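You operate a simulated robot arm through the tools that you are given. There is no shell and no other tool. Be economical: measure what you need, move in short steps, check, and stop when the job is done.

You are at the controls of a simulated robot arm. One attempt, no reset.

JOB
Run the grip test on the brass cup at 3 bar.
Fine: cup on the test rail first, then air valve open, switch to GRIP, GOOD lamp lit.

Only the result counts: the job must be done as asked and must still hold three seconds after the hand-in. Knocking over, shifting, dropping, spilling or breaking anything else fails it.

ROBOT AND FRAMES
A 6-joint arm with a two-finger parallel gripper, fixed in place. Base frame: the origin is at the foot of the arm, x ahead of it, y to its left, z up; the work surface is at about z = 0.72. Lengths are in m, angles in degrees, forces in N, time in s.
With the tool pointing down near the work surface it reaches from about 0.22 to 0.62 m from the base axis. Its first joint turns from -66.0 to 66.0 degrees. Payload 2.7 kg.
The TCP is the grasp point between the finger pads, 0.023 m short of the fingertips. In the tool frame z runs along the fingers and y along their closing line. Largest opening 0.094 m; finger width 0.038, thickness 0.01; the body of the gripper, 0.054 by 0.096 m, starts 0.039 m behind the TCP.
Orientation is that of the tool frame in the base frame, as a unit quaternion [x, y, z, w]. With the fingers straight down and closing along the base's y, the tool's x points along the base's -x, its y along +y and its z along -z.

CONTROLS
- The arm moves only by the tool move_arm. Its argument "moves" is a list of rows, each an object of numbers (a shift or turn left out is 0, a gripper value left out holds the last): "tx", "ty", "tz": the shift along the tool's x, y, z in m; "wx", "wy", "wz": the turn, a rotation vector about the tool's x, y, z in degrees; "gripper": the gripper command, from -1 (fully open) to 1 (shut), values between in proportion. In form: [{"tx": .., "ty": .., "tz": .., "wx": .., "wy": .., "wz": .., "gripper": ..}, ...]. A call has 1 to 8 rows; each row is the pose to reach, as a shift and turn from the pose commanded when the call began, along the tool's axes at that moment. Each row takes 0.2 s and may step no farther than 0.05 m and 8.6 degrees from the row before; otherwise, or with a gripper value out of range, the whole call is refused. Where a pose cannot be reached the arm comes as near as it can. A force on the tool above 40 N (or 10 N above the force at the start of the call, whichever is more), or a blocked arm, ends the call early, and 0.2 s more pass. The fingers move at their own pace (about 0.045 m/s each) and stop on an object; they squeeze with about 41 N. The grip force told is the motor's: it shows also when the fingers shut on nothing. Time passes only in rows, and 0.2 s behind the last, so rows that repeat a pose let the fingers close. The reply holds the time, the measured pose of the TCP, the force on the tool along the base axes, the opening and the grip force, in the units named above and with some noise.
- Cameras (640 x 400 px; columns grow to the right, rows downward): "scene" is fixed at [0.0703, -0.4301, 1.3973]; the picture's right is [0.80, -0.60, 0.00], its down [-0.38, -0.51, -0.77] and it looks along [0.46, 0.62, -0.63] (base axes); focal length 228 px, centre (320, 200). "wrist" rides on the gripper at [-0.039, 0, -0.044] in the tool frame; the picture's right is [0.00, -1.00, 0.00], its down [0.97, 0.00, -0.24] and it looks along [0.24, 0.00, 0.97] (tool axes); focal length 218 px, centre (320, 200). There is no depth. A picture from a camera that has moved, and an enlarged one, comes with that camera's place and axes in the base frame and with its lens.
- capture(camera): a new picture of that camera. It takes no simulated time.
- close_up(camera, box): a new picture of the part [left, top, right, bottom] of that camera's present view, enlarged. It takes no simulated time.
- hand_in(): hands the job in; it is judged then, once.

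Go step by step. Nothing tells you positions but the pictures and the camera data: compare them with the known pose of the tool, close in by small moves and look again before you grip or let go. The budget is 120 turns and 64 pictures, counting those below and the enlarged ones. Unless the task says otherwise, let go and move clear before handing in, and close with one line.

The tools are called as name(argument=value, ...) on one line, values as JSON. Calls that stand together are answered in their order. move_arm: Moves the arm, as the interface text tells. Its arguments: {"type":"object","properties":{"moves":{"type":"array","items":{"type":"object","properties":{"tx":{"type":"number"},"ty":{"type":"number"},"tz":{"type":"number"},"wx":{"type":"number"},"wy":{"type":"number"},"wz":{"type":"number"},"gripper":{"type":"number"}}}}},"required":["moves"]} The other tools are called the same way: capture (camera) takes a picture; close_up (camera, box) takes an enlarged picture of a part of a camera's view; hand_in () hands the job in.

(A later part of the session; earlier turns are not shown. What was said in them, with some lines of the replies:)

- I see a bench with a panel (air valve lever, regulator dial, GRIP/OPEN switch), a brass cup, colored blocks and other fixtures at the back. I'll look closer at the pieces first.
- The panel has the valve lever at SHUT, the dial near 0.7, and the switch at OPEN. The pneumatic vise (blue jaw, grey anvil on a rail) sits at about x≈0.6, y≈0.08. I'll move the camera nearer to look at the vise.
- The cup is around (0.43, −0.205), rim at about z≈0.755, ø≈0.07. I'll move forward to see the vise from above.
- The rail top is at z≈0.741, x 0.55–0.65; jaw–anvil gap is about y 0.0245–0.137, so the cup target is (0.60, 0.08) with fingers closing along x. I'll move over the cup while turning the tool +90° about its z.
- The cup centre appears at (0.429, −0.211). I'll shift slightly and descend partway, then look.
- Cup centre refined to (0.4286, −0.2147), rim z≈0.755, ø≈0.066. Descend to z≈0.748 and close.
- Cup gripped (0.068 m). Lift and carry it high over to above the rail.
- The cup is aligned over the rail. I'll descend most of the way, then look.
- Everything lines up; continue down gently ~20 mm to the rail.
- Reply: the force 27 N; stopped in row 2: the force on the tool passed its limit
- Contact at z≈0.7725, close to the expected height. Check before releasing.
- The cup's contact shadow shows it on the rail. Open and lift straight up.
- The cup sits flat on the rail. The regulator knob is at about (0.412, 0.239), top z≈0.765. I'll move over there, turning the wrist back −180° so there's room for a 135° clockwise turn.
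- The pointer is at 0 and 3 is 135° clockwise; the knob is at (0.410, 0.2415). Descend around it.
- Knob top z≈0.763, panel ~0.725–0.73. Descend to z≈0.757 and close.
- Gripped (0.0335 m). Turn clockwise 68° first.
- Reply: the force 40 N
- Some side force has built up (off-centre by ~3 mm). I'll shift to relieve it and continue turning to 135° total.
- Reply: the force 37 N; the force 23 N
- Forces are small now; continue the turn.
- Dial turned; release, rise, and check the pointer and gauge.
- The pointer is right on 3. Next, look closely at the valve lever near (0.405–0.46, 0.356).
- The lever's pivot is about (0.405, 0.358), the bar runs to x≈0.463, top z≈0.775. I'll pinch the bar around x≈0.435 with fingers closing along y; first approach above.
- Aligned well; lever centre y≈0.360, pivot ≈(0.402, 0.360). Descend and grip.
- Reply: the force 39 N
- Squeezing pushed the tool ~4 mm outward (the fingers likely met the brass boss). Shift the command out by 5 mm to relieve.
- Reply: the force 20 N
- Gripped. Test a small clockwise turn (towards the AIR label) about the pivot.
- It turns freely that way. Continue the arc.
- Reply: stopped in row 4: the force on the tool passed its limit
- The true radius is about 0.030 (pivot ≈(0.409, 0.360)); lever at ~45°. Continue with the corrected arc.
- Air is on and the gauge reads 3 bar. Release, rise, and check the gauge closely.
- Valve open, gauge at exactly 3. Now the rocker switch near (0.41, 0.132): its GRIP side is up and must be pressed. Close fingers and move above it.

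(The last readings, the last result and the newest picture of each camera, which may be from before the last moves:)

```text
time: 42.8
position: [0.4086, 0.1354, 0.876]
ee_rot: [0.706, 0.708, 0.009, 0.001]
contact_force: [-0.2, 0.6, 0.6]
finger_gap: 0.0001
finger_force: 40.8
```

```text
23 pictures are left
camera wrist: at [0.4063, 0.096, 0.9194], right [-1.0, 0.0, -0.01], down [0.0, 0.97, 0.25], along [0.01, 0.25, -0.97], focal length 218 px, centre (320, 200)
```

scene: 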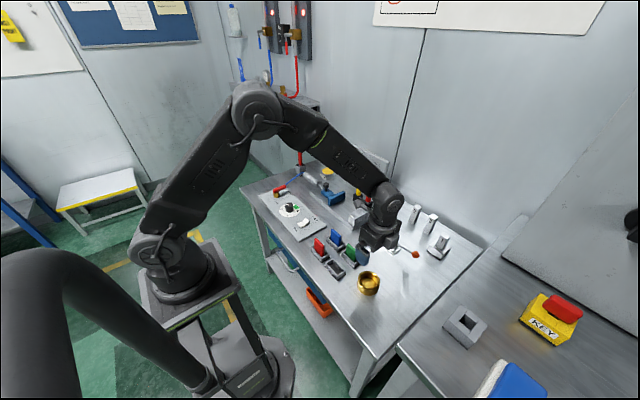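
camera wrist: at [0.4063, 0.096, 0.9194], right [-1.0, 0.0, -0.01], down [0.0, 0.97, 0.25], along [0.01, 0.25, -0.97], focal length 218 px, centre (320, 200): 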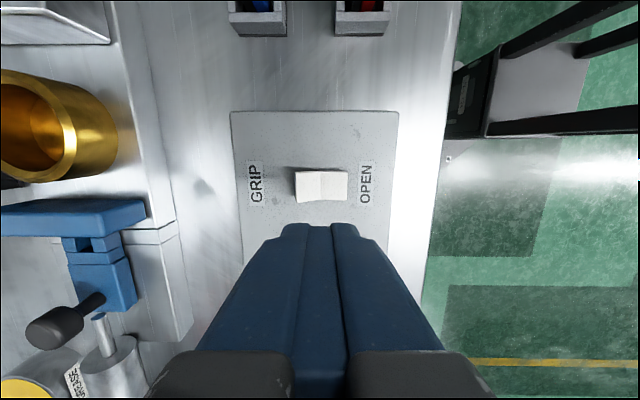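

The rocker spans x 0.386–0.428 at y≈0.130. I'll press at x≈0.423.

move_arm(moves=[{"tx": -0.0055, "ty": 0.013, "tz": 0.02}, {"tx": -0.0055, "ty": 0.013, "tz": 0.05}, {"tx": -0.0055, "ty": 0.013, "tz": 0.08}, {"tx": -0.0055, "ty": 0.013, "tz": 0.085}, {"tx": -0.0055, "ty": 0.013, "tz": 0.085}])

close_up(camera="scene", box=[270, 190, 350, 250])

capture(camera="wrist")

```text
time: 44.0
position: [0.4231, 0.129, 0.7891]
ee_rot: [0.707, 0.707, 0.008, 0.002]
contact_force: [1.1, 0.2, -0.2]
finger_gap: 0.0
finger_force: 41.2
```

```text
6.67 times, centred on (310, 220) of scene
camera zoom: at [0.0703, -0.4301, 1.3973], right [0.8, -0.6, 0.0], down [-0.38, -0.51, -0.77], along [0.46, 0.62, -0.63], focal length 1519 px, centre (387, 67)
```

zoom: 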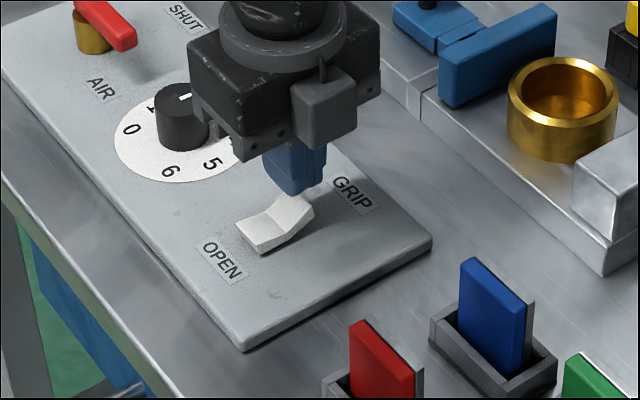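

```text
21 pictures are left
camera wrist: at [0.4212, 0.0905, 0.8322], right [-1.0, 0.0, -0.01], down [0.0, 0.97, 0.25], along [0.01, 0.25, -0.97], focal length 218 px, centre (320, 200)
```

wrist: 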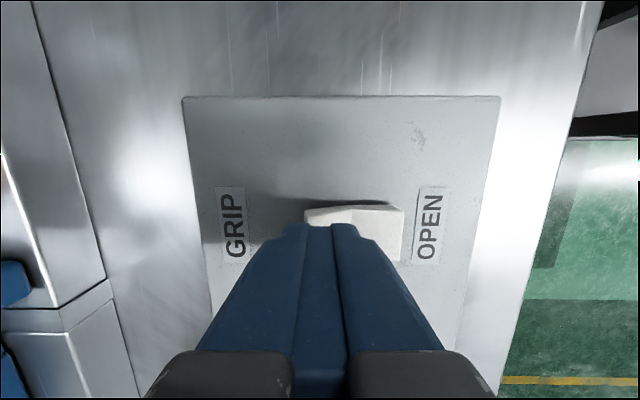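

The fingertips are just above the GRIP half. Press down in small steps.

move_arm(moves=[{"tz": 0.005}, {"tz": 0.01}, {"tz": 0.015}, {"tz": 0.019}, {"tz": 0.022}, {"tz": 0.024}])

close_up(camera="scene", box=[270, 140, 400, 240])

```text
time: 45.4
position: [0.4221, 0.129, 0.7667]
ee_rot: [0.707, 0.707, 0.009, 0.002]
contact_force: [-5.4, -4.7, 18.6]
finger_gap: 0.0
finger_force: 41.2
```

```text
4.00 times, centred on (335, 190) of scene
camera zoom: at [0.0699, -0.4303, 1.3972], right [0.8, -0.6, 0.0], down [-0.38, -0.51, -0.77], along [0.46, 0.62, -0.63], focal length 911 px, centre (260, 240)
```

zoom: 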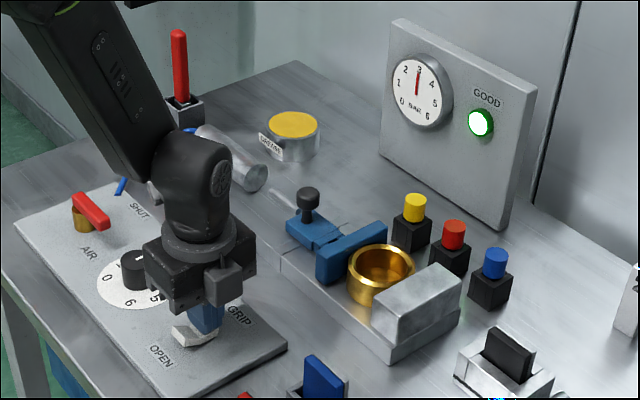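

The switch flipped, the jaw has clamped the cup and GOOD is lit. Lift clear and confirm it holds.

move_arm(moves=[{"tz": -0.03}, {"tz": -0.07}, {"tz": -0.11}, {"tz": -0.15}, {"tz": -0.15}, {"tz": -0.15}, {"tz": -0.15}, {"tz": -0.15}])

close_up(camera="scene", box=[240, 130, 400, 250])

```text
time: 47.2
position: [0.4212, 0.1288, 0.9141]
ee_rot: [0.706, 0.709, 0.009, 0.001]
contact_force: [-0.6, 1.7, -0.1]
finger_gap: 0.0001
finger_force: 40.9
```

```text
3.33 times, centred on (320, 190) of scene
camera zoom: at [0.0703, -0.4301, 1.3973], right [0.8, -0.6, 0.0], down [-0.38, -0.51, -0.77], along [0.46, 0.62, -0.63], focal length 759 px, centre (320, 233)
```

zoom: 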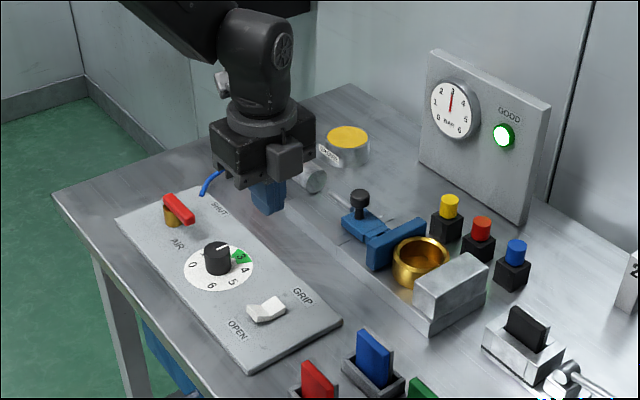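

The lamp stays lit with the gauge at 3; quick check on the cup's seating, since it looks a bit tilted here.

close_up(camera="scene", box=[320, 175, 370, 215])

capture(camera="wrist")

```text
10.00 times, centred on (345, 195) of scene
camera zoom: at [0.0703, -0.4301, 1.3973], right [0.8, -0.6, 0.0], down [-0.38, -0.51, -0.77], along [0.46, 0.62, -0.63], focal length 2278 px, centre (70, 250)
```

zoom: 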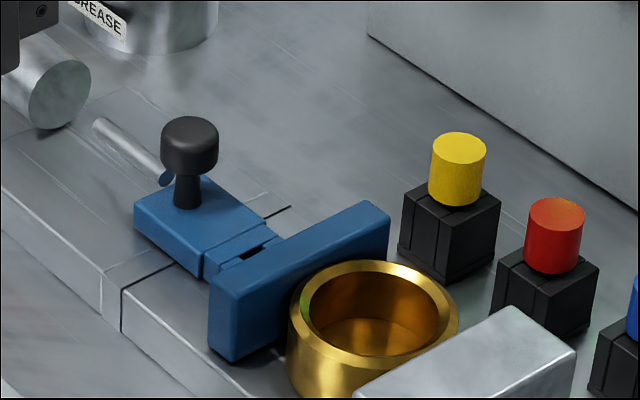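

```text
17 pictures are left
camera wrist: at [0.4196, 0.0893, 0.957], right [-1.0, 0.0, -0.01], down [0.0, 0.97, 0.25], along [0.01, 0.25, -0.97], focal length 218 px, centre (320, 200)
```

wrist: 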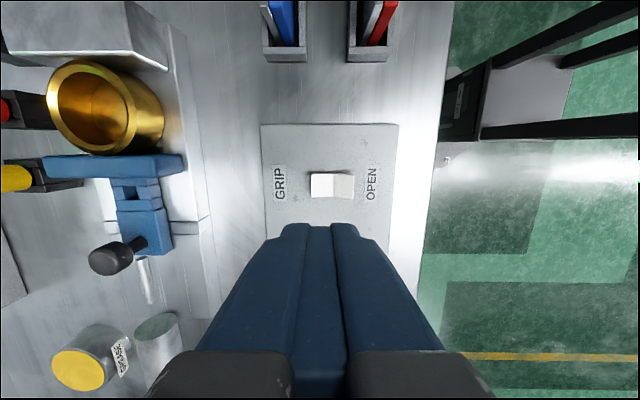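

The cup stands flat between jaw and anvil, the gauge reads 3 bar, the switch is on GRIP, and the GOOD lamp is lit, with the arm clear of everything. Handing in.

hand_in()

```text
The job is handed in.
```

The grip test is done: the brass cup is clamped on the test rail at 3 bar with the valve open, the switch on GRIP and the GOOD lamp lit. I saw nothing else knocked or shifted.
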